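You operate a simulated robot arm through the tools that you are given. There is no shell and no other tool.

You run a simulated two-armed robot. Do the job below in one go: nothing can be reset, and whatever is moved stays where it is left.

JOB
Wind the cable through until its blue grip meets the yellow mark.
Fine: turn the green clamp over the conduit and set the draw lever to TURN first; lever back to TIGHT, then swing the clamp clear. Where these are worked on the way, their far stop is far enough and under half their travel is too little: draw lever, green clamp.

It is judged by the outcome, as a careful person would: the job done as asked, and still so three seconds after it is handed in. It fails if anything else is knocked over, pushed out of place, dropped, spilled or broken.

ROBOT AND FRAMES
Two 7-joint arms with fingered hands on one trunk that stands fixed in place. Base frame: the origin is at the foot of the trunk, x ahead of it, y to its left, z up. Readings come in mm, rad, newtons and seconds.
The left shoulder is at [70, 139, 1133], the right one opposite. With the tool pointing down near the work surface each hand reaches from about 460 to 840 mm from the base axis, measured 20 degrees to its own side. Payload 3.9 kg a hand.
Tool frame (each hand has its own): the origin (TCP) lies between the finger pads and is the grasp point; the fingertips stand 29 mm ahead of it; z points along the fingers, y is the line along which they close. The gripper opens to 100 mm; its body begins 34 mm behind the TCP. The gripper is a hand of 5 fingers: y runs from the thumb to the fingers, the wrist lies at [-15, -105, -177] in the tool frame, and closing takes about 1.5 s.
Orientation is told as [roll, pitch, yaw] about the base's x, y, z axes, in that order, counted from this pose: with the fingers straight down and the wrist toward the robot, the tool's x, y and z point along [0, 1, 0], [1, 0, 0] and [0, 0, -1] of the base frame.

CONTROLS
- The arms move only by the tool drive_tool. It takes "left_commands", "right_commands" or both (then of equal length, played together; a hand with none holds still); each is a list of rows, each a list of 7 numbers: the opening, from 0 (shut) to 1 (fully open), then the shift along the tool's x, y, z in units of 250 mm (1.0 is 250 mm), then the turn, a rotation vector about the tool's x, y, z in units of 60 degrees (1.0 is 60 degrees). In form: [[grip, x, y, z, wx, wy, wz], ...]. A call has 1 to 20 rows; each row is the pose to reach, as a shift and turn from the pose commanded when the call began, along the tool's axes at that moment. A call with a number of a shift or a turn outside -1 to 1 is refused whole. A row lasts 0.2 s, in which the tool goes at most 50 mm and 0.15 rad; a call with a longer step from one row to the next is refused whole, and so is a gripper value outside its range. Where a pose cannot be reached the arm comes as near as it can. A force on the tool above 40 N (or 10 N above the force at the start of the call, whichever is more), or a blocked arm, ends the call early, and 0.2 s more pass. The fingers move at their own pace (about 153 mm/s each) and stop on an object; they squeeze with about 26 N. The grip force told is the motor's: it shows also when the fingers shut on nothing. Time passes only in rows, and 0.2 s behind the last, so rows that repeat a pose let the fingers close. The reply holds the time, the measured pose of the TCP, the force on the tool along the base axes, the opening and the grip force, in the units named above and with some noise, with the torque about the TCP (base axes, N m) and any sound that the robot's microphone picked up.
- Cameras (640 x 400 px; columns grow to the right, rows downward): "scene" is now at [139.4, 20.8, 1464]; the picture's right is [0.22, -0.98, 0.00], its down [-0.47, -0.11, -0.87] and it looks along [0.85, 0.19, -0.49] (base axes); focal length 334 px, centre (320, 200). "left" rides on the left gripper at [-66, -86, -121] in its tool frame; the picture's right is [-0.76, -0.31, 0.58], its down [0.59, -0.70, 0.40] and it looks along [0.28, 0.64, 0.71] (tool axes); focal length 247 px, centre (320, 200). "right" rides on the right gripper at [66, -86, -121] in its tool frame; the picture's right is [-0.76, 0.31, -0.58], its down [-0.59, -0.70, 0.40] and it looks along [-0.28, 0.64, 0.71] (tool axes); focal length 247 px, centre (320, 200). There is no depth. A picture from a camera that has moved, and an enlarged one, comes with that camera's place and axes in the base frame and with its lens.
- grab_frame(camera): a new picture of that camera. The clock stands still meanwhile.
- lift_body(by): slides the trunk up (or, below 0, down) by that many mm; the arms and the scene camera ride with it, the base frame stays. It gives what a move gives, with no picture.
- grasp_type(shape, hand): the hand has 5 fingers and takes this shape, open, in about a second: jaw (thumb against the fingers, like two jaws); tri (thumb and two fingers); tip (a fingertip pinch); poke (one finger out to press); point (the index stretched); flat (the hand flat); cup (the hand cupped); fist (a fist). The gripper value then closes the fingers along that shape, each until it touches; the sizes above hold for jaw. It gives what a move gives, with no picture.
- aim_head(pan, tilt): turns the head with the scene camera to pan (to the left, within 1.501 rad either way) and tilt (down, from -0.506 to 1.204), counted from straight ahead of the robot. It gives what a move gives.
- zoom(camera, box): a new picture of the part [left, top, right, bottom] of that camera's present view, enlarged. The clock stands still meanwhile.
- hand_in(): hands the job in; it is judged then, once.

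Nothing tells you positions but the pictures and the camera data. Unless the task says otherwise, let go and move clear before handing in.

The tools are called after "Emit:" as a command line: name --argument value ..., lists and objects as JSON in quotes. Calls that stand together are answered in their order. drive_tool: Moves the arms, as the interface text tells. Its arguments: {"type":"object","properties":{"left_commands":{"type":"array","items":{"type":"array","items":{"type":"number"}}},"right_commands":{"type":"array","items":{"type":"array","items":{"type":"number"}}}},"required":[]} The other tools are called the same way: lift_body (by) moves the trunk up or down; grasp_type (shape, hand) gives the hand a shape; aim_head (pan, tilt) turns the head that bears the scene camera; grab_frame (camera) takes a picture; zoom (camera, box) takes an enlarged picture of a part of a camera's view; hand_in () hands the job in.

At the start:

```text
time: 0.0
left_position: [528.6, 266.2, 1273.1]
left_orientation: [-0.002, 0.001, 0.065]
left_force: [-0.2, -0.3, -0.2]
left_moment: [-0.01, 0.01, 0.01]
left_opening: 99.8
left_finger_force: 0.1
left_shape: jaw
right_position: [501.6, -145.1, 1234.4]
right_orientation: [0.0, -0.001, 0.064]
right_force: [0.4, -0.2, -0.1]
right_moment: [0.0, 0.0, -0.02]
right_opening: 100.2
right_finger_force: 0.0
right_shape: jaw
trunk travel left (down, up): [-775.0, 65.0]
head pan, tilt (commanded): [0.218, 0.508]
```

scene: 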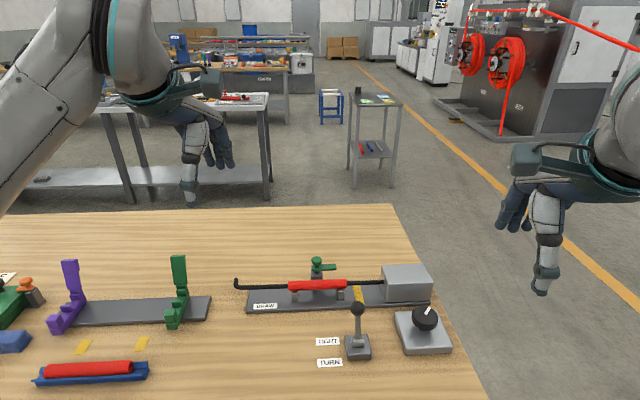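
right: 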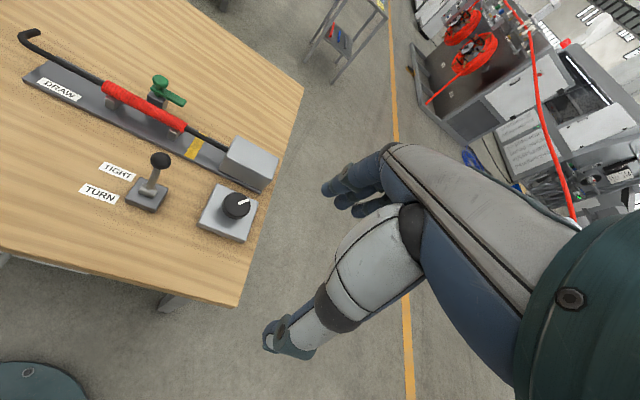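
left: 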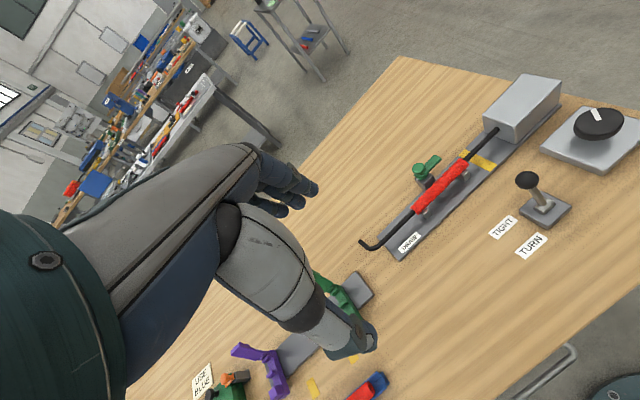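

I see a table with a cable fixture: a red conduit on a grey base with a black cable, a green clamp behind it, a yellow mark near a grey box, a lever with TIGHT/TURN labels and a knob with a white index. I will look closer before moving.

Emit:
zoom --camera "scene" --box '[220, 240, 480, 400]'

Emit:
zoom --camera "right" --box '[0, 20, 300, 260]'

Emit:
zoom --camera "left" --box '[340, 50, 640, 270]'

Emit:
zoom --camera "scene" --box '[0, 240, 230, 400]'

```text
2.46 times, centred on (350, 320) of scene
camera zoom: at [139.4, 20.8, 1464.0], right [0.22, -0.98, 0.0], down [-0.47, -0.11, -0.87], along [0.85, 0.19, -0.49], focal length 823 px, centre (246, -95)
```

zoom: 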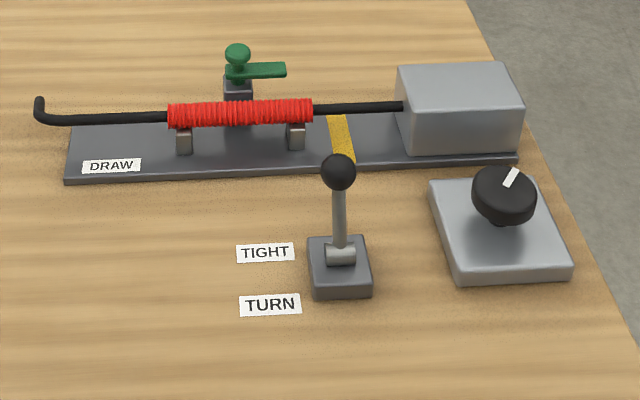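

```text
1.67 times, centred on (150, 140) of right
camera zoom: at [413.0, -84.8, 1354.7], right [0.35, -0.74, 0.58], down [-0.66, -0.63, -0.4], along [0.66, -0.24, -0.71], focal length 412 px, centre (603, 300)
```

zoom: 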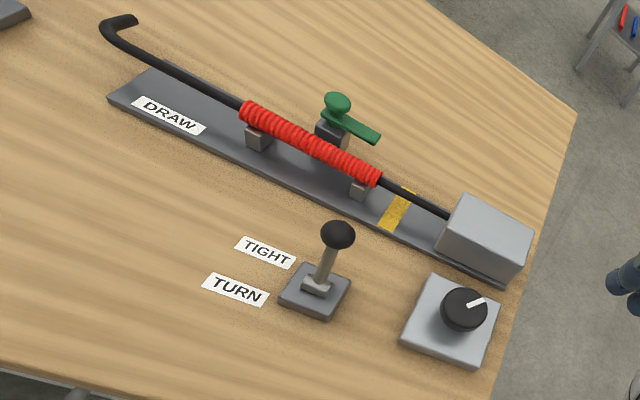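

```text
1.82 times, centred on (490, 160) of left
camera zoom: at [448.6, 195.2, 1394.6], right [-0.26, -0.78, -0.58], down [-0.74, 0.54, -0.4], along [0.62, 0.32, -0.71], focal length 449 px, centre (11, 273)
```

zoom: 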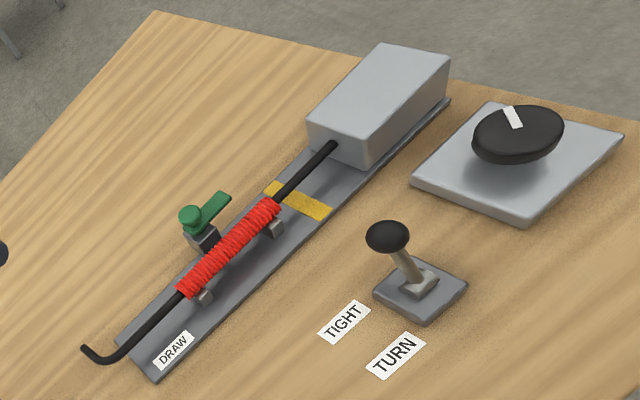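

```text
2.50 times, centred on (115, 320) of scene
camera zoom: at [139.4, 20.8, 1464.0], right [0.22, -0.98, 0.0], down [-0.47, -0.11, -0.87], along [0.85, 0.19, -0.49], focal length 836 px, centre (832, -100)
```

zoom: 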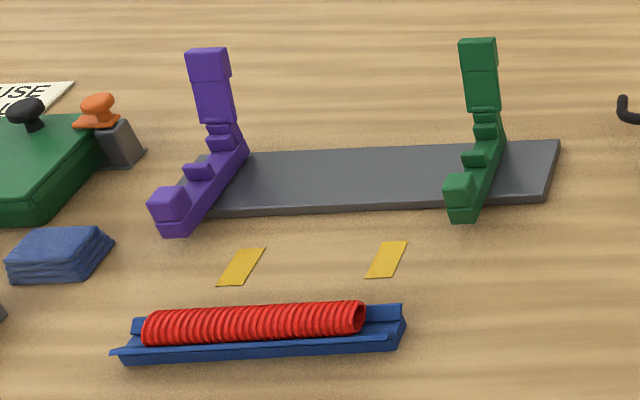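

The relevant station is on the right of the table. I'll turn the head to survey the whole table and get a better view of it.

Emit:
aim_head --pan 0.0 --tilt 0.8

Emit:
grab_frame --camera "scene"

Emit:
aim_head --pan 0.6 --tilt 0.8

Emit:
grab_frame --camera "scene"

```text
time: 0.8
left_position: [529.0, 266.9, 1272.9]
left_orientation: [-0.002, -0.001, 0.064]
left_force: [-0.2, 0.2, 0.5]
left_moment: [-0.04, -0.04, 0.0]
left_opening: 99.9
left_finger_force: 0.0
left_shape: jaw
right_position: [502.9, -144.5, 1234.1]
right_orientation: [0.001, 0.0, 0.063]
right_force: [-0.3, 1.0, -0.3]
right_moment: [-0.04, 0.01, 0.01]
right_opening: 99.9
right_finger_force: 0.1
right_shape: jaw
trunk travel left (down, up): [-775.0, 65.0]
head pan, tilt (commanded): [0.0, 0.799]
```

```text
taken
camera scene: at [131.5, 1.2, 1438.9], right [0.0, -1.0, 0.0], down [-0.72, 0.0, -0.7], along [0.7, 0.0, -0.72], focal length 334 px, centre (320, 200)
```

scene: 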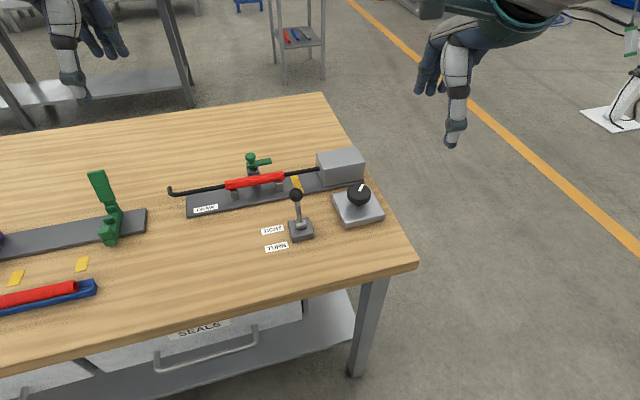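

```text
time: 1.8
left_position: [530.6, 266.5, 1273.6]
left_orientation: [0.0, -0.001, 0.063]
left_force: [0.7, 0.0, 0.3]
left_moment: [0.0, -0.01, 0.0]
left_opening: 99.9
left_finger_force: 0.1
left_shape: jaw
right_position: [502.4, -144.5, 1233.3]
right_orientation: [0.0, 0.002, 0.062]
right_force: [0.6, -0.4, 0.5]
right_moment: [0.0, 0.0, 0.03]
right_opening: 99.8
right_finger_force: 0.0
right_shape: jaw
trunk travel left (down, up): [-775.0, 65.0]
head pan, tilt (commanded): [0.6, 0.799]
```

```text
taken
camera scene: at [117.4, 46.6, 1438.8], right [0.56, -0.83, 0.0], down [-0.59, -0.4, -0.7], along [0.58, 0.39, -0.72], focal length 334 px, centre (320, 200)
```

scene: 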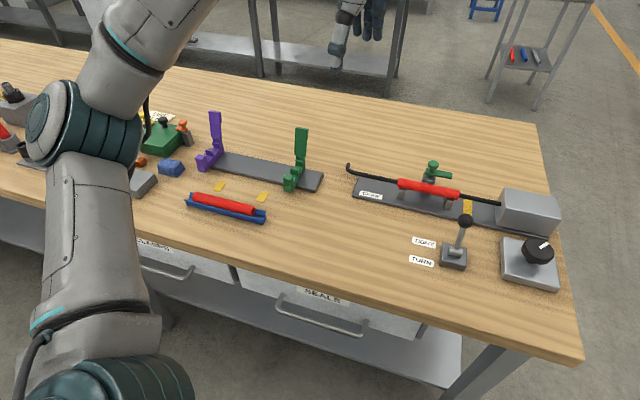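

The work items look to be: lever ball near [630, 51, 942], knob top near [660, -85, 922], clamp post near [764, 168, 937], table about z 853. I'll take tighter enlargements to refine these.

Emit:
aim_head --pan 0.05 --tilt 0.65

Emit:
zoom --camera "scene" --box '[240, 190, 400, 290]'

Emit:
zoom --camera "right" --box '[80, 60, 240, 160]'

Emit:
zoom --camera "right" --box '[120, 140, 280, 240]'

Emit:
zoom --camera "left" --box '[360, 130, 520, 230]'

Emit:
zoom --camera "left" --box '[480, 70, 640, 270]'

```text
time: 2.8
left_position: [529.6, 265.9, 1274.8]
left_orientation: [-0.002, 0.0, 0.063]
left_force: [-0.1, -0.3, -0.1]
left_moment: [0.0, 0.01, 0.0]
left_opening: 99.7
left_finger_force: 0.1
left_shape: jaw
right_position: [501.4, -144.0, 1233.4]
right_orientation: [-0.001, 0.001, 0.063]
right_force: [0.4, 0.2, 0.5]
right_moment: [0.0, 0.0, -0.02]
right_opening: 100.0
right_finger_force: 0.0
right_shape: jaw
trunk travel left (down, up): [-775.0, 65.0]
head pan, tilt (commanded): [0.051, 0.649]
```

```text
4.00 times, centred on (320, 240) of scene
camera zoom: at [137.4, 5.6, 1451.4], right [0.05, -1.0, 0.0], down [-0.6, -0.03, -0.8], along [0.8, 0.04, -0.6], focal length 1337 px, centre (320, 40)
```

zoom: 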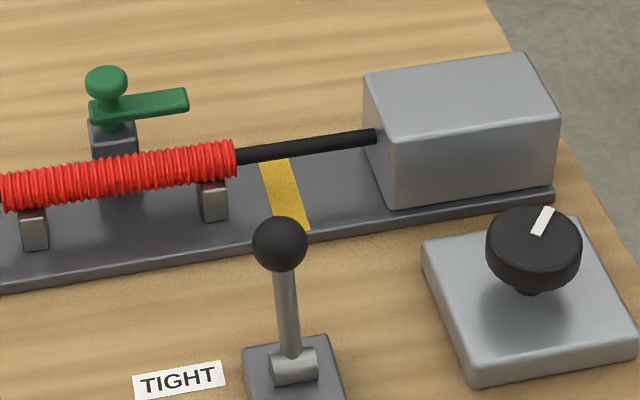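

```text
4.00 times, centred on (160, 110) of right
camera zoom: at [412.9, -84.8, 1354.7], right [0.35, -0.74, 0.58], down [-0.66, -0.63, -0.4], along [0.66, -0.24, -0.71], focal length 988 px, centre (960, 560)
```

zoom: 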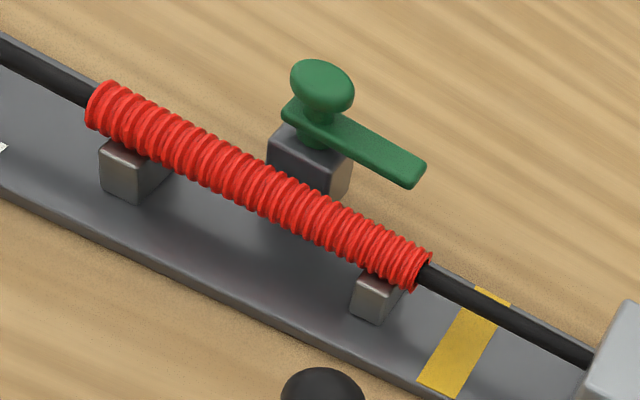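

```text
4.00 times, centred on (200, 190) of right
camera zoom: at [412.9, -84.8, 1354.7], right [0.35, -0.74, 0.58], down [-0.66, -0.63, -0.4], along [0.66, -0.24, -0.71], focal length 988 px, centre (800, 240)
```

zoom: 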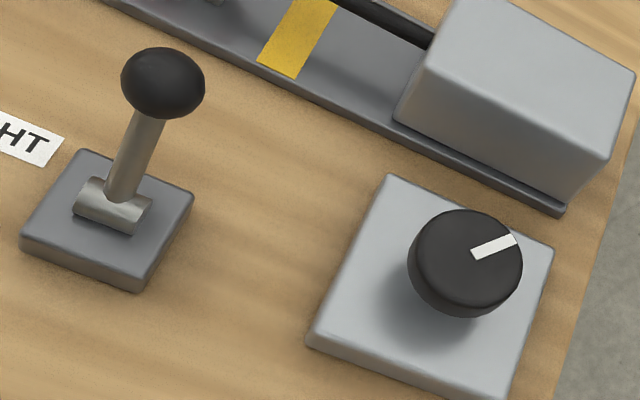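

```text
4.00 times, centred on (440, 180) of left
camera zoom: at [448.6, 195.3, 1394.6], right [-0.26, -0.78, -0.58], down [-0.74, 0.54, -0.4], along [0.62, 0.32, -0.71], focal length 988 px, centre (-160, 280)
```

zoom: 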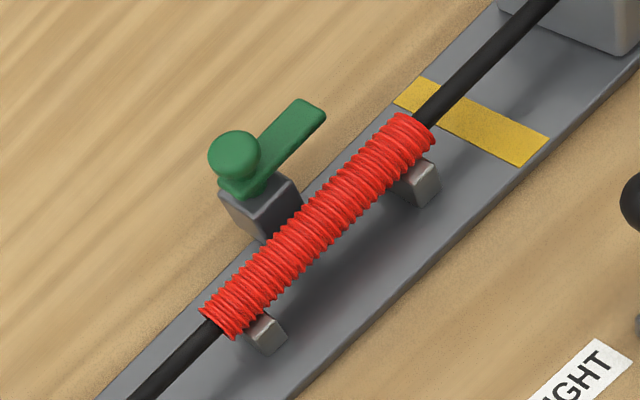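

```text
2.00 times, centred on (560, 170) of left
camera zoom: at [448.6, 195.3, 1394.6], right [-0.26, -0.78, -0.58], down [-0.74, 0.54, -0.4], along [0.62, 0.32, -0.71], focal length 494 px, centre (-160, 260)
```

zoom: 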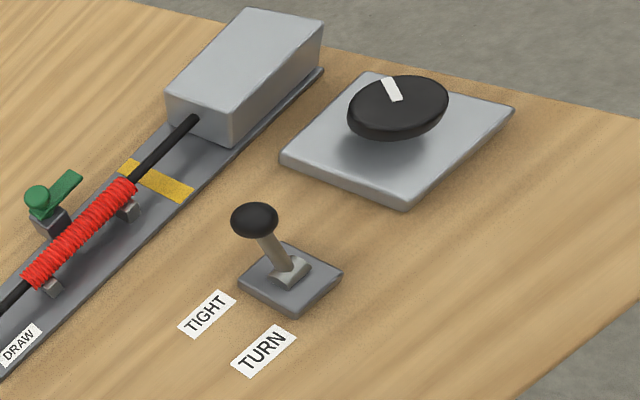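

The clamp knob sits at about [753, 164, 948] with its bar pointing right along the conduit; I'll bring the left hand above it with the jaws straddling the bar, then look.

Emit:
drive_tool --left_commands '[[1, -0.0464, 0.0864, 0.09, 0, 0, -0.0258], [1, -0.0927, 0.1729, 0.18, 0, 0, -0.0516], [1, -0.1391, 0.2593, 0.27, 0, 0, -0.0774], [1, -0.1854, 0.3458, 0.36, 0, 0, -0.1032], [1, -0.2318, 0.4322, 0.45, 0, 0, -0.129], [1, -0.2782, 0.5186, 0.54, 0, 0, -0.1548], [1, -0.3245, 0.605, 0.63, 0, 0, -0.1806], [1, -0.3709, 0.6915, 0.72, 0, 0, -0.2064], [1, -0.4172, 0.778, 0.81, 0, 0, -0.2322], [1, -0.4636, 0.8646, 0.9, 0, 0, -0.258], [1, -0.4636, 0.8646, 0.9, 0, 0, -0.258]]'

Emit:
grab_frame --camera "left"

Emit:
grab_frame --camera "scene"

Emit:
grab_frame --camera "right"

```text
time: 5.2
left_position: [716.4, 182.4, 1082.5]
left_orientation: [0.028, 0.017, 0.32]
left_force: [0.5, 0.0, 0.1]
left_moment: [0.01, 0.0, 0.01]
left_opening: 99.9
left_finger_force: 0.0
left_shape: jaw
left hand out of reach, approached as far as the arm can: row 9, 10, 11
right_position: [502.1, -145.2, 1234.4]
right_orientation: [0.001, -0.001, 0.061]
right_force: [0.1, 1.0, 1.2]
right_moment: [0.01, 0.0, 0.01]
right_opening: 99.9
right_finger_force: 0.0
right_shape: jaw
trunk travel left (down, up): [-775.0, 65.0]
head pan, tilt (commanded): [0.051, 0.649]
```

```text
taken
camera left: at [659.6, 90.6, 1203.7], right [-0.07, -0.8, -0.59], down [-0.86, 0.35, -0.37], along [0.5, 0.48, -0.72], focal length 247 px, centre (320, 200)
```

left: 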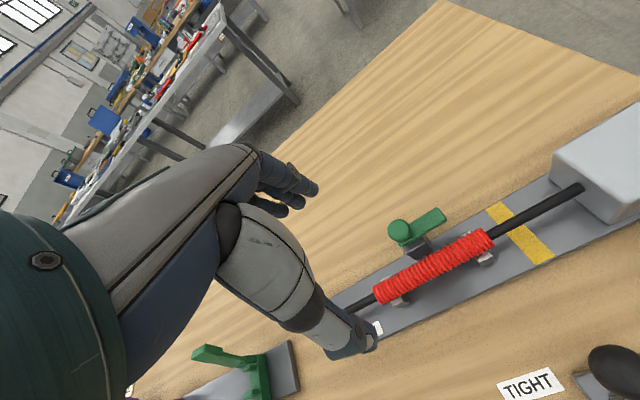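

```text
taken
camera scene: at [137.8, 5.4, 1451.4], right [0.05, -1.0, 0.0], down [-0.6, -0.03, -0.8], along [0.8, 0.04, -0.6], focal length 334 px, centre (320, 200)
```

scene: 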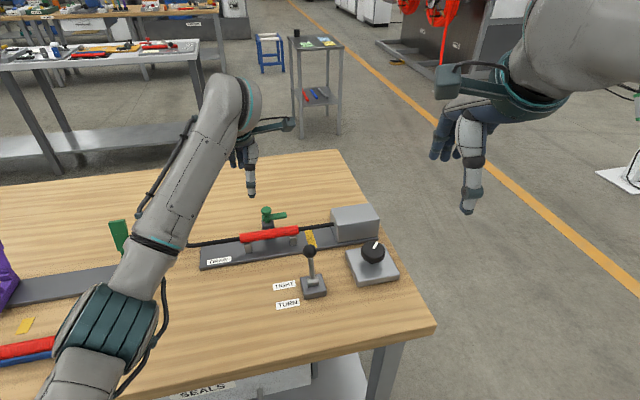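

```text
taken
camera right: at [413.3, -85.0, 1354.6], right [0.35, -0.74, 0.58], down [-0.66, -0.63, -0.4], along [0.66, -0.24, -0.71], focal length 247 px, centre (320, 200)
```

right: 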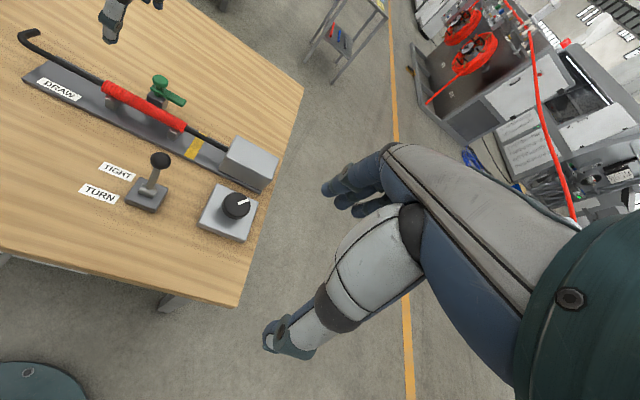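

The left hand stopped short because the pose was at the edge of reach at that height; I'll lower it, which should come within reach, and check where it lands.

Emit:
drive_tool --left_commands '[[1, 0, 0, 0.065, 0, 0, 0], [1, 0, 0, 0.13, 0, 0, 0], [1, 0, 0, 0.195, 0, 0, 0], [1, 0, 0, 0.26, 0, 0, 0], [1, 0, 0, 0.26, 0, 0, 0]]'

```text
time: 6.4
left_position: [692.8, 190.7, 1058.0]
left_orientation: [0.037, 0.022, 0.323]
left_force: [0.1, 0.2, 0.5]
left_moment: [0.01, -0.04, -0.02]
left_opening: 99.6
left_finger_force: 0.1
left_shape: jaw
left hand out of reach, approached as far as the arm can: row 1, 2, 3, 4, 5
right_position: [501.2, -144.9, 1234.7]
right_orientation: [0.002, 0.0, 0.062]
right_force: [0.0, 0.0, 0.2]
right_moment: [-0.02, -0.01, 0.0]
right_opening: 99.7
right_finger_force: 0.0
right_shape: jaw
trunk travel left (down, up): [-775.0, 65.0]
head pan, tilt (commanded): [0.051, 0.649]
```

The arm stalled, seemingly on wrist flexion rather than distance. I'll raise the trunk so the forearm slopes down to the work, then see what pose the hand takes.

Emit:
lift_body --by 60

Emit:
drive_tool --left_commands '[[1, 0, 0, 0, 0, 0, 0], [1, 0, 0, 0, 0, 0, 0], [1, 0, 0, 0, 0, 0, 0]]'

Emit:
grab_frame --camera "scene"

```text
time: 7.4
left_position: [694.2, 189.8, 1118.8]
left_orientation: [0.035, 0.025, 0.322]
left_force: [0.8, 0.0, -0.7]
left_moment: [0.01, -0.01, -0.02]
left_opening: 99.8
left_finger_force: 0.1
left_shape: jaw
right_position: [502.4, -144.6, 1295.2]
right_orientation: [-0.001, 0.001, 0.063]
right_force: [-0.1, 0.9, 0.2]
right_moment: [-0.02, -0.03, 0.0]
right_opening: 99.6
right_finger_force: 0.0
right_shape: jaw
trunk travel left (down, up): [-835.0, 5.0]
head pan, tilt (commanded): [0.051, 0.649]
```

```text
time: 8.2
left_position: [692.5, 189.5, 1117.1]
left_orientation: [0.034, 0.022, 0.322]
left_force: [-0.3, -0.4, 0.2]
left_moment: [0.0, 0.02, -0.01]
left_opening: 99.8
left_finger_force: 0.0
left_shape: jaw
right_position: [501.1, -143.9, 1294.9]
right_orientation: [0.0, 0.0, 0.064]
right_force: [-0.2, 0.1, 1.1]
right_moment: [0.01, -0.04, 0.01]
right_opening: 99.8
right_finger_force: 0.0
right_shape: jaw
trunk travel left (down, up): [-835.0, 5.0]
head pan, tilt (commanded): [0.051, 0.649]
```

```text
taken
camera scene: at [137.5, 5.5, 1511.4], right [0.05, -1.0, 0.0], down [-0.6, -0.03, -0.8], along [0.8, 0.04, -0.6], focal length 334 px, centre (320, 200)
```

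scene: 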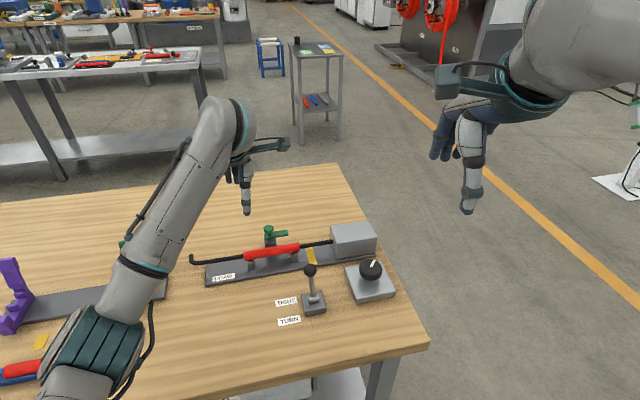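

The hand now holds at [692, 190, 1117]. I'll lower it straight down while watching whether it keeps tracking.

Emit:
drive_tool --left_commands '[[1, 0, 0, 0.08, 0, 0, 0.05], [1, 0, 0, 0.16, 0, 0, 0.1], [1, 0, 0, 0.24, 0, 0, 0.15], [1, 0, 0, 0.32, 0, 0, 0.2], [1, 0, 0, 0.4, 0, 0, 0.25], [1, 0, 0, 0.4, 0, 0, 0.25]]'

```text
time: 9.6
left_position: [688.4, 191.9, 1017.0]
left_orientation: [0.036, 0.039, 0.054]
left_force: [-1.1, 0.8, -0.3]
left_moment: [0.0, 0.02, -0.01]
left_opening: 99.9
left_finger_force: 0.1
left_shape: jaw
left hand out of reach, approached as far as the arm can: row 2, 3, 4
right_position: [501.6, -145.3, 1294.5]
right_orientation: [0.0, -0.002, 0.064]
right_force: [-0.3, 0.1, -0.2]
right_moment: [0.01, -0.01, 0.02]
right_opening: 99.8
right_finger_force: 0.1
right_shape: jaw
trunk travel left (down, up): [-835.0, 5.0]
head pan, tilt (commanded): [0.051, 0.649]
```

Reachable with yaw near zero. Now I'll move forward over the clamp knob at the same height and level the hand.

Emit:
drive_tool --left_commands '[[1, -0.0325, 0.0643, 0, -0.0093, -0.0085, 0], [1, -0.065, 0.1286, 0, -0.0185, -0.017, 0], [1, -0.0975, 0.1929, 0, -0.028, -0.0255, 0], [1, -0.13, 0.2572, 0, -0.037, -0.034, 0], [1, -0.13, 0.2572, 0, -0.037, -0.034, 0]]'

Emit:
grab_frame --camera "left"

Emit:
grab_frame --camera "scene"

```text
time: 10.8
left_position: [759.4, 174.6, 1025.1]
left_orientation: [-0.002, 0.005, 0.042]
left_force: [-0.6, -0.4, -0.7]
left_moment: [0.0, 0.0, -0.02]
left_opening: 99.8
left_finger_force: 0.1
left_shape: jaw
left hand out of reach, approached as far as the arm can: row 1, 2, 3, 4, 5
right_position: [501.9, -144.2, 1294.0]
right_orientation: [0.0, 0.001, 0.063]
right_force: [-0.2, 0.0, -0.1]
right_moment: [0.01, 0.0, 0.03]
right_opening: 100.0
right_finger_force: 0.2
right_shape: jaw
trunk travel left (down, up): [-835.0, 5.0]
head pan, tilt (commanded): [0.051, 0.649]
```

```text
taken
camera left: at [677.8, 104.7, 1147.4], right [-0.28, -0.77, -0.57], down [-0.73, 0.56, -0.4], along [0.63, 0.31, -0.72], focal length 247 px, centre (320, 200)
```

left: 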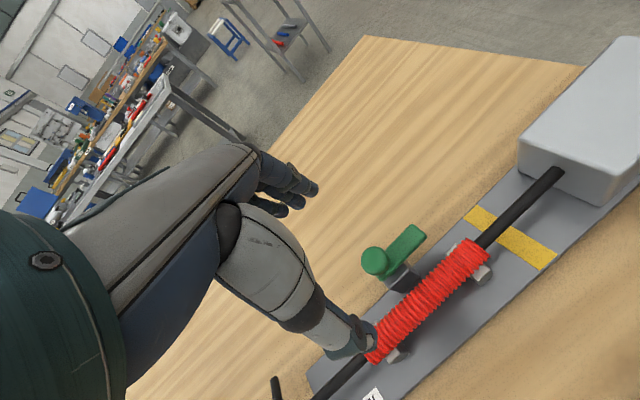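

```text
taken
camera scene: at [137.1, 5.8, 1511.4], right [0.05, -1.0, 0.0], down [-0.6, -0.03, -0.8], along [0.8, 0.04, -0.6], focal length 334 px, centre (320, 200)
```

scene: 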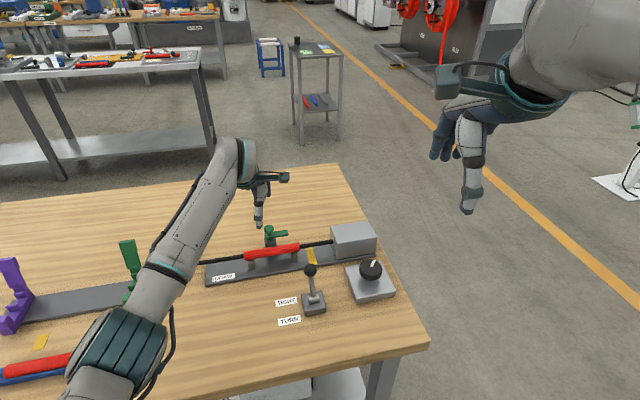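

The left hand is now at [759, 175, 1025], just above and left of the clamp knob. A single stretched finger pushing the bar round may be gentler than twisting the knob at this distance, so I'll see what the poke shape looks like.

Emit:
grasp_type --shape "poke" --hand "left"

Emit:
grab_frame --camera "left"

Emit:
zoom --camera "scene" --box '[180, 120, 420, 320]'

Emit:
grab_frame --camera "right"

```text
time: 11.7
left_position: [759.3, 174.8, 1025.2]
left_orientation: [-0.003, 0.007, 0.045]
left_force: [0.0, -0.2, 0.6]
left_moment: [0.01, 0.0, 0.01]
left_opening: 0.0
left_finger_force: 0.0
left_shape: poke
right_position: [502.6, -145.0, 1294.4]
right_orientation: [0.0, 0.001, 0.064]
right_force: [0.1, -0.2, 0.1]
right_moment: [0.0, 0.03, 0.0]
right_opening: 100.0
right_finger_force: 0.1
right_shape: jaw
trunk travel left (down, up): [-835.0, 5.0]
head pan, tilt (commanded): [0.051, 0.649]
```

```text
taken
camera left: at [678.0, 104.5, 1146.9], right [-0.28, -0.77, -0.57], down [-0.73, 0.56, -0.39], along [0.62, 0.31, -0.72], focal length 247 px, centre (320, 200)
```

left: 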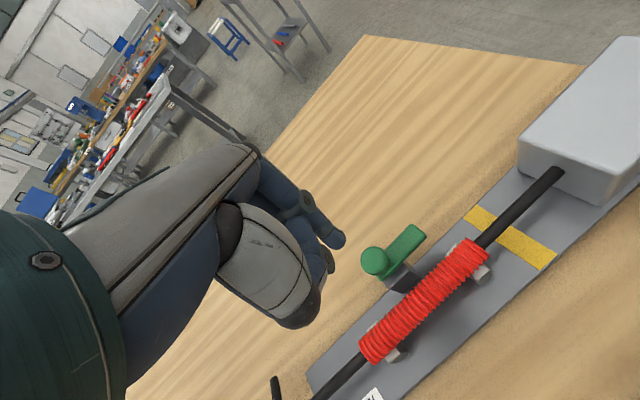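

```text
2.00 times, centred on (300, 220) of scene
camera zoom: at [137.6, 5.4, 1511.4], right [0.05, -1.0, 0.0], down [-0.6, -0.03, -0.8], along [0.8, 0.04, -0.6], focal length 668 px, centre (360, 160)
```

zoom: 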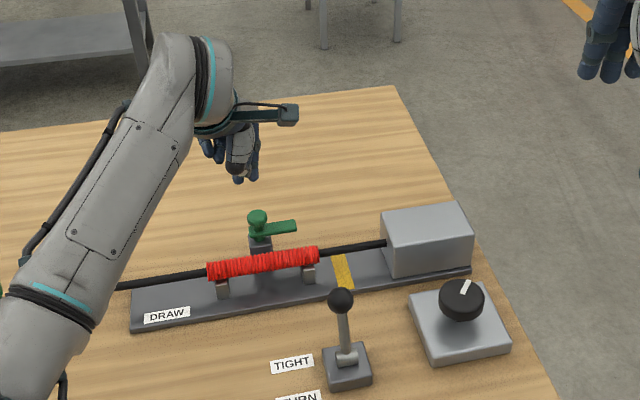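

```text
taken
camera right: at [413.1, -84.9, 1414.7], right [0.35, -0.74, 0.58], down [-0.66, -0.63, -0.4], along [0.66, -0.24, -0.71], focal length 247 px, centre (320, 200)
```

right: 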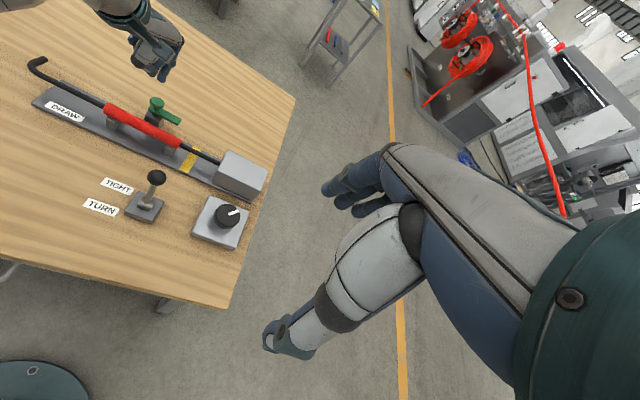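

The index finger is out, with its tip appearing close under the hand's grasp point. I'll zoom in to locate the fingertip accurately.

Emit:
zoom --camera "scene" --box '[260, 165, 340, 265]'

Emit:
zoom --camera "left" --box '[240, 150, 480, 350]'

Emit:
zoom --camera "right" --box '[80, 0, 240, 140]'

```text
4.00 times, centred on (300, 215) of scene
camera zoom: at [137.6, 5.4, 1511.4], right [0.05, -1.0, 0.0], down [-0.6, -0.03, -0.8], along [0.8, 0.04, -0.6], focal length 1337 px, centre (400, 140)
```

zoom: 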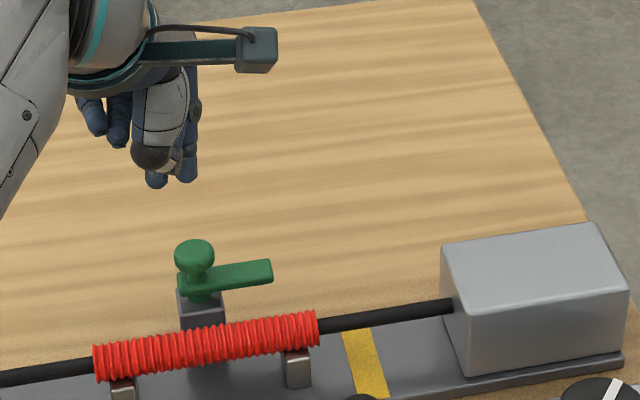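

```text
2.00 times, centred on (360, 250) of left
camera zoom: at [678.0, 104.5, 1146.9], right [-0.28, -0.77, -0.57], down [-0.73, 0.56, -0.39], along [0.62, 0.31, -0.72], focal length 494 px, centre (240, 100)
```

zoom: 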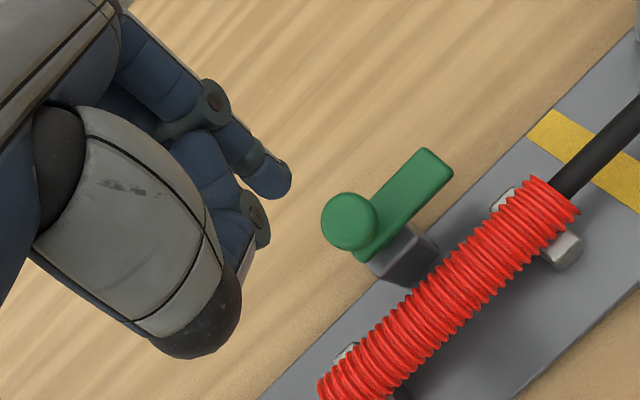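

```text
2.86 times, centred on (160, 70) of right
camera zoom: at [413.1, -84.9, 1414.7], right [0.35, -0.74, 0.58], down [-0.66, -0.63, -0.4], along [0.66, -0.24, -0.71], focal length 706 px, centre (777, 571)
```

zoom: 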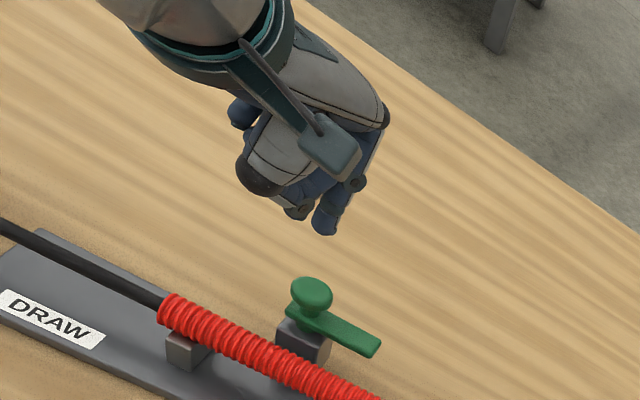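

The poke fingertip is near [761, 167, 1000], but the curled fingers reach nearly as low. I'll compare the "point" shape, which stretches the index.

Emit:
grasp_type --shape "point" --hand "left"

Emit:
zoom --camera "scene" --box '[260, 165, 340, 265]'

Emit:
zoom --camera "left" --box '[240, 150, 480, 350]'

Emit:
zoom --camera "right" --box '[80, 0, 240, 140]'

```text
time: 12.6
left_position: [760.1, 173.9, 1025.4]
left_orientation: [-0.003, 0.005, 0.043]
left_force: [-0.1, -0.7, 0.0]
left_moment: [-0.01, -0.02, -0.02]
left_opening: 0.1
left_finger_force: 0.0
left_shape: point
right_position: [502.5, -144.5, 1294.7]
right_orientation: [0.0, -0.002, 0.063]
right_force: [-0.3, 0.4, -0.1]
right_moment: [0.04, 0.02, 0.03]
right_opening: 99.9
right_finger_force: 0.0
right_shape: jaw
trunk travel left (down, up): [-835.0, 5.0]
head pan, tilt (commanded): [0.051, 0.649]
```

```text
4.00 times, centred on (300, 215) of scene
camera zoom: at [137.5, 5.5, 1511.4], right [0.05, -1.0, 0.0], down [-0.6, -0.03, -0.8], along [0.8, 0.04, -0.6], focal length 1337 px, centre (400, 140)
```

zoom: 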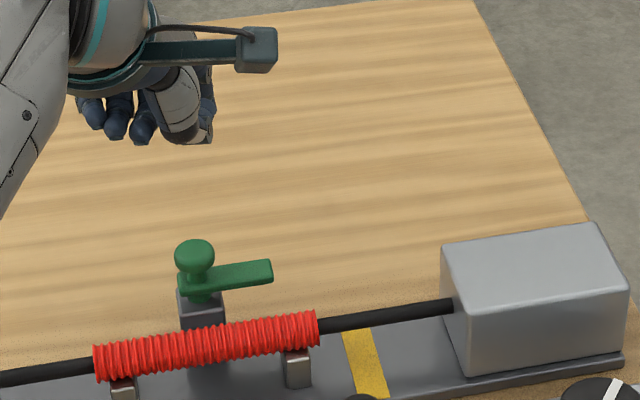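

```text
2.00 times, centred on (360, 250) of left
camera zoom: at [677.9, 104.6, 1147.1], right [-0.28, -0.77, -0.57], down [-0.73, 0.56, -0.4], along [0.62, 0.31, -0.72], focal length 494 px, centre (240, 100)
```

zoom: 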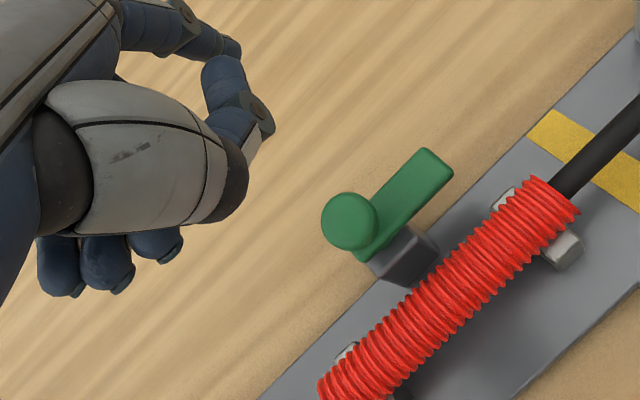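

```text
2.86 times, centred on (160, 70) of right
camera zoom: at [412.9, -84.8, 1414.7], right [0.35, -0.74, 0.58], down [-0.66, -0.63, -0.4], along [0.66, -0.24, -0.71], focal length 706 px, centre (777, 571)
```

zoom: 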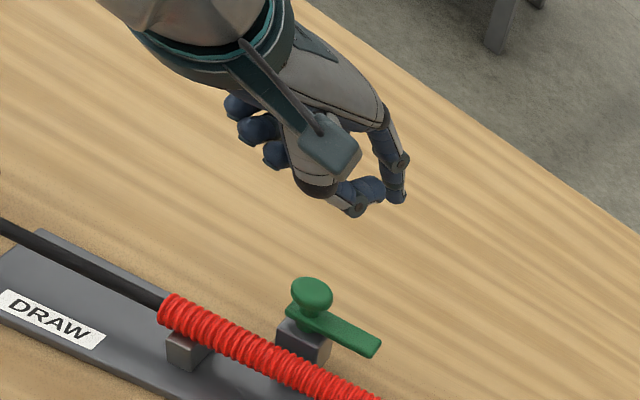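

"Point" sticks the index forward while the thumb hangs lower, so "poke" suits better. I'll return to poke and bring the right hand over the knob area, turned so its camera watches the clamp from the right side.

Emit:
grasp_type --shape "poke" --hand "left"

Emit:
drive_tool --right_commands '[[1, 0.0185, 0.0565, 0.0856, 0, 0, -0.1], [1, 0.037, 0.113, 0.1712, 0, 0, -0.2], [1, 0.0555, 0.1695, 0.2568, 0, 0, -0.3], [1, 0.074, 0.226, 0.3424, 0, 0, -0.4], [1, 0.0925, 0.2825, 0.428, 0, 0, -0.5], [1, 0.111, 0.339, 0.5136, 0, 0, -0.6], [1, 0.1295, 0.3955, 0.5992, 0, 0, -0.7], [1, 0.148, 0.452, 0.6848, 0, 0, -0.8], [1, 0.1665, 0.5085, 0.7704, 0, 0, -0.9], [1, 0.185, 0.565, 0.856, 0, 0, -1.0], [1, 0.185, 0.565, 0.856, 0, 0, -1.0]]'

Emit:
grab_frame --camera "right"

Emit:
grab_frame --camera "scene"

```text
time: 13.5
left_position: [760.0, 173.5, 1024.9]
left_orientation: [0.0, 0.005, 0.042]
left_force: [0.1, -0.4, 0.0]
left_moment: [0.03, 0.02, 0.0]
left_opening: 0.0
left_finger_force: 0.1
left_shape: poke
right_position: [501.4, -143.8, 1293.8]
right_orientation: [-0.001, 0.002, 0.062]
right_force: [0.6, -1.4, 0.1]
right_moment: [0.0, 0.0, -0.01]
right_opening: 100.0
right_finger_force: 0.2
right_shape: jaw
trunk travel left (down, up): [-835.0, 5.0]
head pan, tilt (commanded): [0.051, 0.649]
```

```text
time: 15.9
left_position: [758.3, 173.9, 1025.9]
left_orientation: [-0.002, 0.005, 0.043]
left_force: [0.3, -0.6, -0.6]
left_moment: [-0.02, 0.03, 0.03]
left_opening: 0.0
left_finger_force: 0.0
left_shape: poke
right_position: [639.0, -89.1, 1080.2]
right_orientation: [0.001, -0.001, 1.113]
right_force: [-0.3, -0.6, -0.6]
right_moment: [-0.02, -0.04, -0.01]
right_opening: 99.5
right_finger_force: 0.1
right_shape: jaw
trunk travel left (down, up): [-835.0, 5.0]
head pan, tilt (commanded): [0.051, 0.649]
```

```text
taken
camera right: at [542.9, -138.0, 1200.6], right [0.81, -0.06, 0.58], down [0.22, -0.89, -0.4], along [0.54, 0.45, -0.71], focal length 247 px, centre (320, 200)
```

right: 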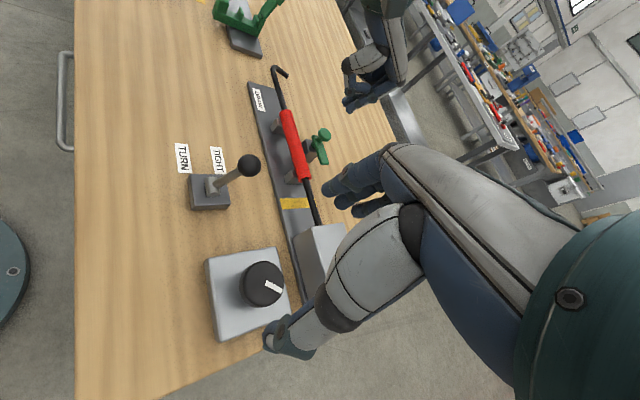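

```text
taken
camera scene: at [136.4, 5.4, 1511.5], right [0.05, -1.0, 0.0], down [-0.6, -0.03, -0.8], along [0.8, 0.04, -0.6], focal length 334 px, centre (320, 200)
```

scene: 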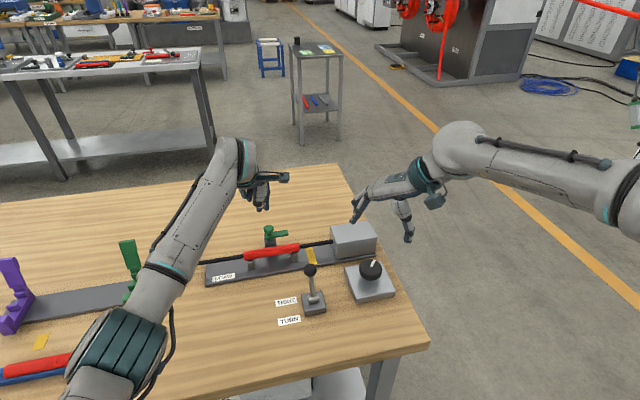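

The right camera now sees the clamp, the conduit and the left hand from the side. I'll enlarge that view.

Emit:
zoom --camera "right" --box '[250, 20, 420, 200]'

Emit:
zoom --camera "right" --box '[160, 120, 340, 360]'

```text
2.22 times, centred on (335, 110) of right
camera zoom: at [542.9, -138.0, 1200.6], right [0.81, -0.06, 0.58], down [0.22, -0.89, -0.4], along [0.54, 0.45, -0.71], focal length 549 px, centre (287, 400)
```

zoom: 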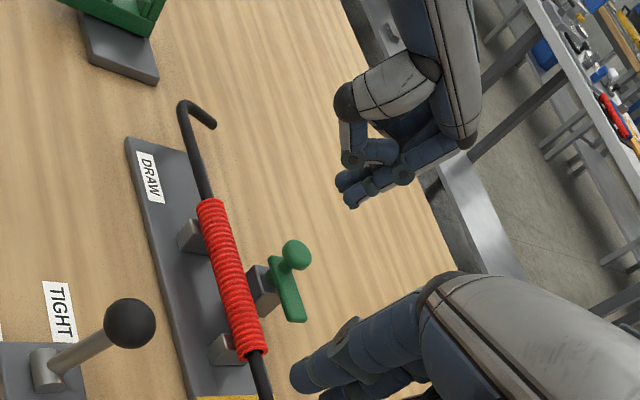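

```text
1.67 times, centred on (250, 240) of right
camera zoom: at [542.9, -138.0, 1200.6], right [0.81, -0.06, 0.58], down [0.22, -0.89, -0.4], along [0.54, 0.45, -0.71], focal length 412 px, centre (437, 133)
```

zoom: 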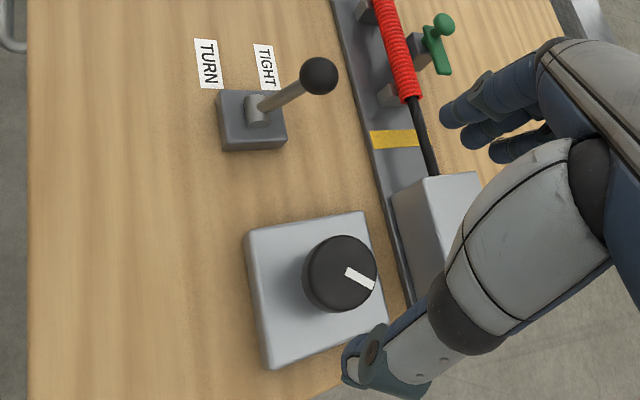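

The middle finger hangs as low as the index in poke, so a knob twist with the jaw (thumb against index and middle) is the neater option. I'll set the jaw and test reach above the clamp knob with a slightly negative yaw.

Emit:
grasp_type --shape "jaw" --hand "left"

Emit:
drive_tool --left_commands '[[0.6, -0.0143, -0.0067, 0.03, 0, 0, 0.0933], [0.6, -0.0287, -0.0133, 0.06, 0, 0, 0.1867], [0.6, -0.043, -0.02, 0.09, 0, 0, 0.28], [0.6, -0.043, -0.02, 0.09, 0, 0, 0.28]]'

Emit:
zoom --camera "right" --box '[250, 20, 420, 200]'

Emit:
grab_frame --camera "left"

```text
time: 16.8
left_position: [759.5, 174.7, 1025.4]
left_orientation: [0.0, 0.006, 0.045]
left_force: [0.4, 0.3, 0.3]
left_moment: [-0.03, 0.04, -0.04]
left_opening: 100.0
left_finger_force: 0.1
left_shape: jaw
right_position: [640.6, -90.2, 1080.5]
right_orientation: [0.001, 0.001, 1.109]
right_force: [0.2, -0.5, -0.6]
right_moment: [-0.02, -0.05, 0.0]
right_opening: 99.7
right_finger_force: 0.0
right_shape: jaw
trunk travel left (down, up): [-835.0, 5.0]
head pan, tilt (commanded): [0.051, 0.649]
```

```text
time: 17.8
left_position: [755.1, 163.8, 1004.2]
left_orientation: [-0.004, -0.008, -0.237]
left_force: [0.3, 0.0, -0.5]
left_moment: [0.01, -0.01, 0.0]
left_opening: 59.9
left_finger_force: 0.1
left_shape: jaw
right_position: [640.1, -89.8, 1080.3]
right_orientation: [0.001, 0.0, 1.112]
right_force: [-0.1, 1.1, 0.3]
right_moment: [-0.01, -0.02, 0.0]
right_opening: 99.7
right_finger_force: 0.0
right_shape: jaw
trunk travel left (down, up): [-835.0, 5.0]
head pan, tilt (commanded): [0.051, 0.649]
```

```text
2.22 times, centred on (335, 110) of right
camera zoom: at [543.5, -137.9, 1200.4], right [0.81, -0.06, 0.58], down [0.22, -0.89, -0.4], along [0.54, 0.45, -0.71], focal length 549 px, centre (287, 400)
```

zoom: 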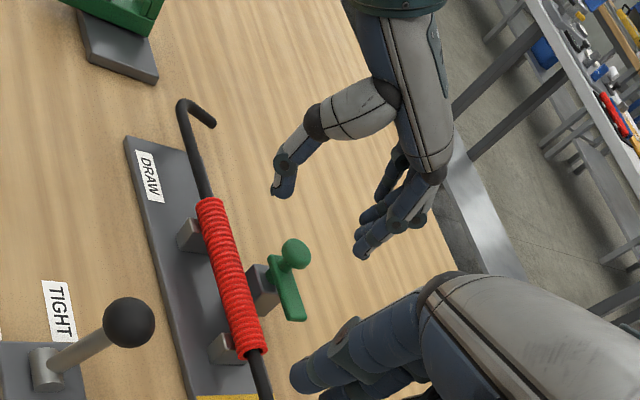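

```text
taken
camera left: at [655.9, 119.5, 1124.4], right [-0.47, -0.67, -0.58], down [-0.54, 0.73, -0.41], along [0.7, 0.12, -0.71], focal length 247 px, centre (320, 200)
```

left: 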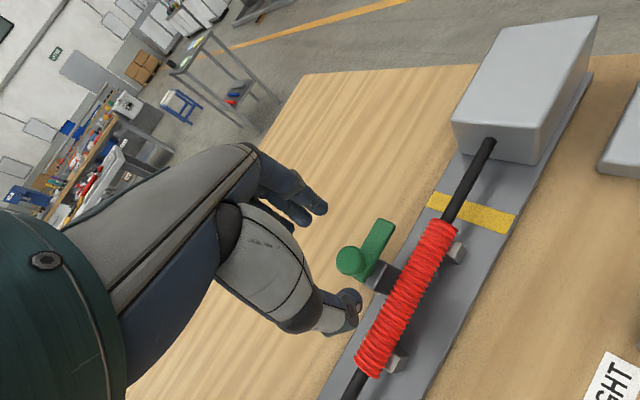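

The pose is fully reached: the hand is centred over the clamp knob (about [757, 164.5, 945]). I'll test a yaw near +0.05 slightly lower to see how much twist range I have.

Emit:
drive_tool --left_commands '[[0.6, 0.0046, 0.007, 0.03, 0, 0, -0.1], [0.6, 0.0046, 0.007, 0.06, 0, 0, -0.2], [0.6, 0.0046, 0.007, 0.06, 0, 0, -0.28], [0.6, 0.0046, 0.007, 0.06, 0, 0, -0.28]]'

```text
time: 18.8
left_position: [761.8, 171.0, 994.6]
left_orientation: [-0.005, 0.001, 0.005]
left_force: [0.2, 0.4, 0.4]
left_moment: [0.0, 0.0, -0.02]
left_opening: 60.3
left_finger_force: 0.0
left_shape: jaw
left hand out of reach, approached as far as the arm can: row 3, 4
right_position: [639.4, -89.2, 1080.6]
right_orientation: [0.0, 0.001, 1.109]
right_force: [0.4, 0.2, -0.1]
right_moment: [0.0, 0.0, 0.0]
right_opening: 99.9
right_finger_force: 0.1
right_shape: jaw
trunk travel left (down, up): [-835.0, 5.0]
head pan, tilt (commanded): [0.051, 0.649]
```

Yaw tops out near zero here. I'll test how far it can turn the other way, which is the direction the clamp has to go.

Emit:
drive_tool --left_commands '[[0.6, -0.01, -0.01, 0, 0, 0, 0.14], [0.6, -0.02, -0.018, 0, 0, 0, 0.28], [0.6, -0.026, -0.0192, 0, 0, 0, 0.42], [0.6, -0.026, -0.0192, 0, 0, 0, 0.56], [0.6, -0.026, -0.0192, 0, 0, 0, 0.7], [0.6, -0.026, -0.0192, 0, 0, 0, 0.84], [0.6, -0.026, -0.0192, 0, 0, 0, 0.98], [0.6, -0.026, -0.0192, 0, 0, 0, 0.98]]'

```text
time: 20.6
left_position: [733.7, 159.7, 991.9]
left_orientation: [-0.001, -0.003, -1.019]
left_force: [0.6, -0.5, -0.9]
left_moment: [0.05, 0.04, 0.03]
left_opening: 60.3
left_finger_force: 0.0
left_shape: jaw
left hand out of reach, approached as far as the arm can: row 6, 7, 8
right_position: [641.1, -89.3, 1080.0]
right_orientation: [0.001, 0.0, 1.112]
right_force: [-0.5, -0.9, 0.2]
right_moment: [-0.01, 0.0, -0.02]
right_opening: 99.7
right_finger_force: 0.1
right_shape: jaw
trunk travel left (down, up): [-835.0, 5.0]
head pan, tilt (commanded): [0.051, 0.649]
```

The usable twist range at the clamp is about yaw -0.05 to -0.75, so I'll turn the clamp in about three grips. First I go back over the knob at yaw -0.12.

Emit:
drive_tool --left_commands '[[0.6, 0.0112, 0.004, 0.001, 0, 0, -0.107], [0.6, 0.0224, 0.008, 0.002, 0, 0, -0.215], [0.6, 0.0335, 0.012, 0.003, 0, 0, -0.322], [0.6, 0.0447, 0.016, 0.004, 0, 0, -0.43], [0.6, 0.0559, 0.02, 0.005, 0, 0, -0.537], [0.6, 0.067, 0.0244, 0.006, 0, 0, -0.644], [0.6, 0.0782, 0.0285, 0.007, 0, 0, -0.752], [0.6, 0.0894, 0.0325, 0.008, 0, 0, -0.859], [0.6, 0.0894, 0.0325, 0.008, 0, 0, -0.859]]'

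Emit:
zoom --camera "right" --box '[250, 20, 420, 200]'

Emit:
zoom --camera "left" --box '[240, 150, 480, 350]'

Emit:
zoom --camera "scene" --box '[220, 165, 340, 265]'

```text
time: 22.6
left_position: [755.2, 166.7, 988.0]
left_orientation: [-0.005, -0.001, -0.12]
left_force: [-0.8, 0.0, 0.2]
left_moment: [-0.01, 0.02, 0.01]
left_opening: 60.3
left_finger_force: 0.1
left_shape: jaw
right_position: [639.9, -88.7, 1081.4]
right_orientation: [-0.001, -0.002, 1.109]
right_force: [0.4, 0.9, -0.9]
right_moment: [0.01, 0.0, 0.0]
right_opening: 99.9
right_finger_force: 0.1
right_shape: jaw
trunk travel left (down, up): [-835.0, 5.0]
head pan, tilt (commanded): [0.051, 0.649]
```

```text
2.22 times, centred on (335, 110) of right
camera zoom: at [543.3, -137.3, 1200.6], right [0.81, -0.06, 0.58], down [0.22, -0.89, -0.4], along [0.54, 0.45, -0.71], focal length 549 px, centre (287, 400)
```

zoom: 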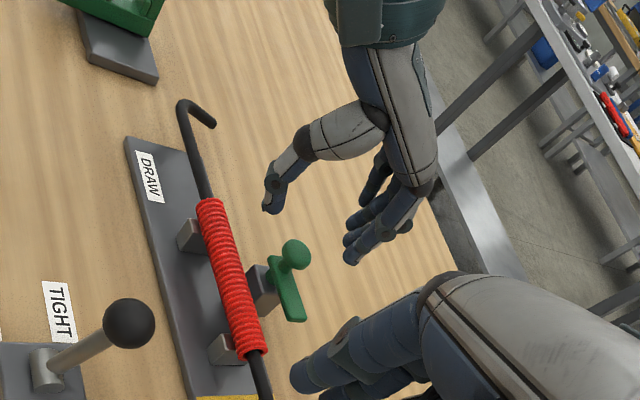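

```text
2.00 times, centred on (360, 250) of left
camera zoom: at [664.5, 110.7, 1111.3], right [-0.39, -0.72, -0.57], down [-0.63, 0.67, -0.4], along [0.67, 0.2, -0.71], focal length 494 px, centre (240, 100)
```

zoom: 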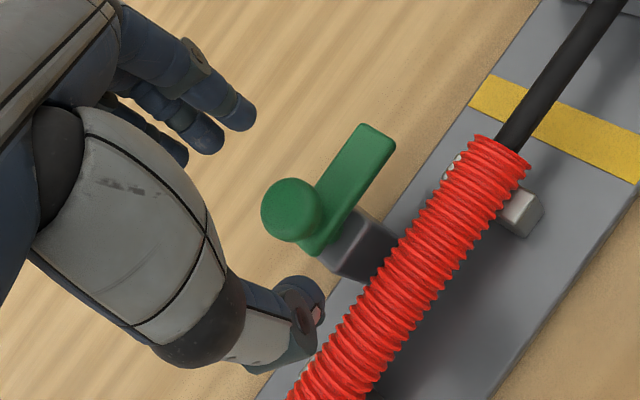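

```text
4.00 times, centred on (280, 215) of scene
camera zoom: at [137.2, 6.2, 1511.4], right [0.05, -1.0, 0.0], down [-0.6, -0.03, -0.8], along [0.8, 0.04, -0.6], focal length 1337 px, centre (480, 140)
```

zoom: 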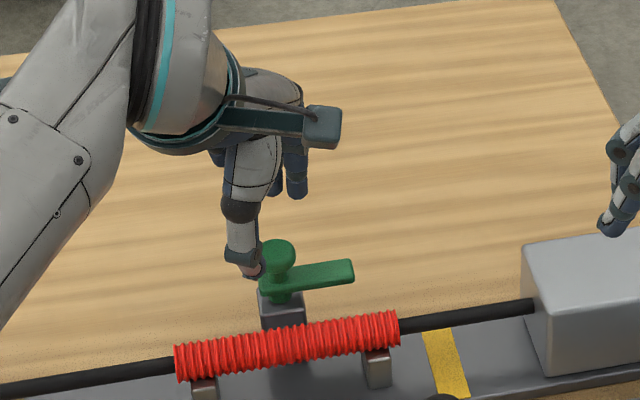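

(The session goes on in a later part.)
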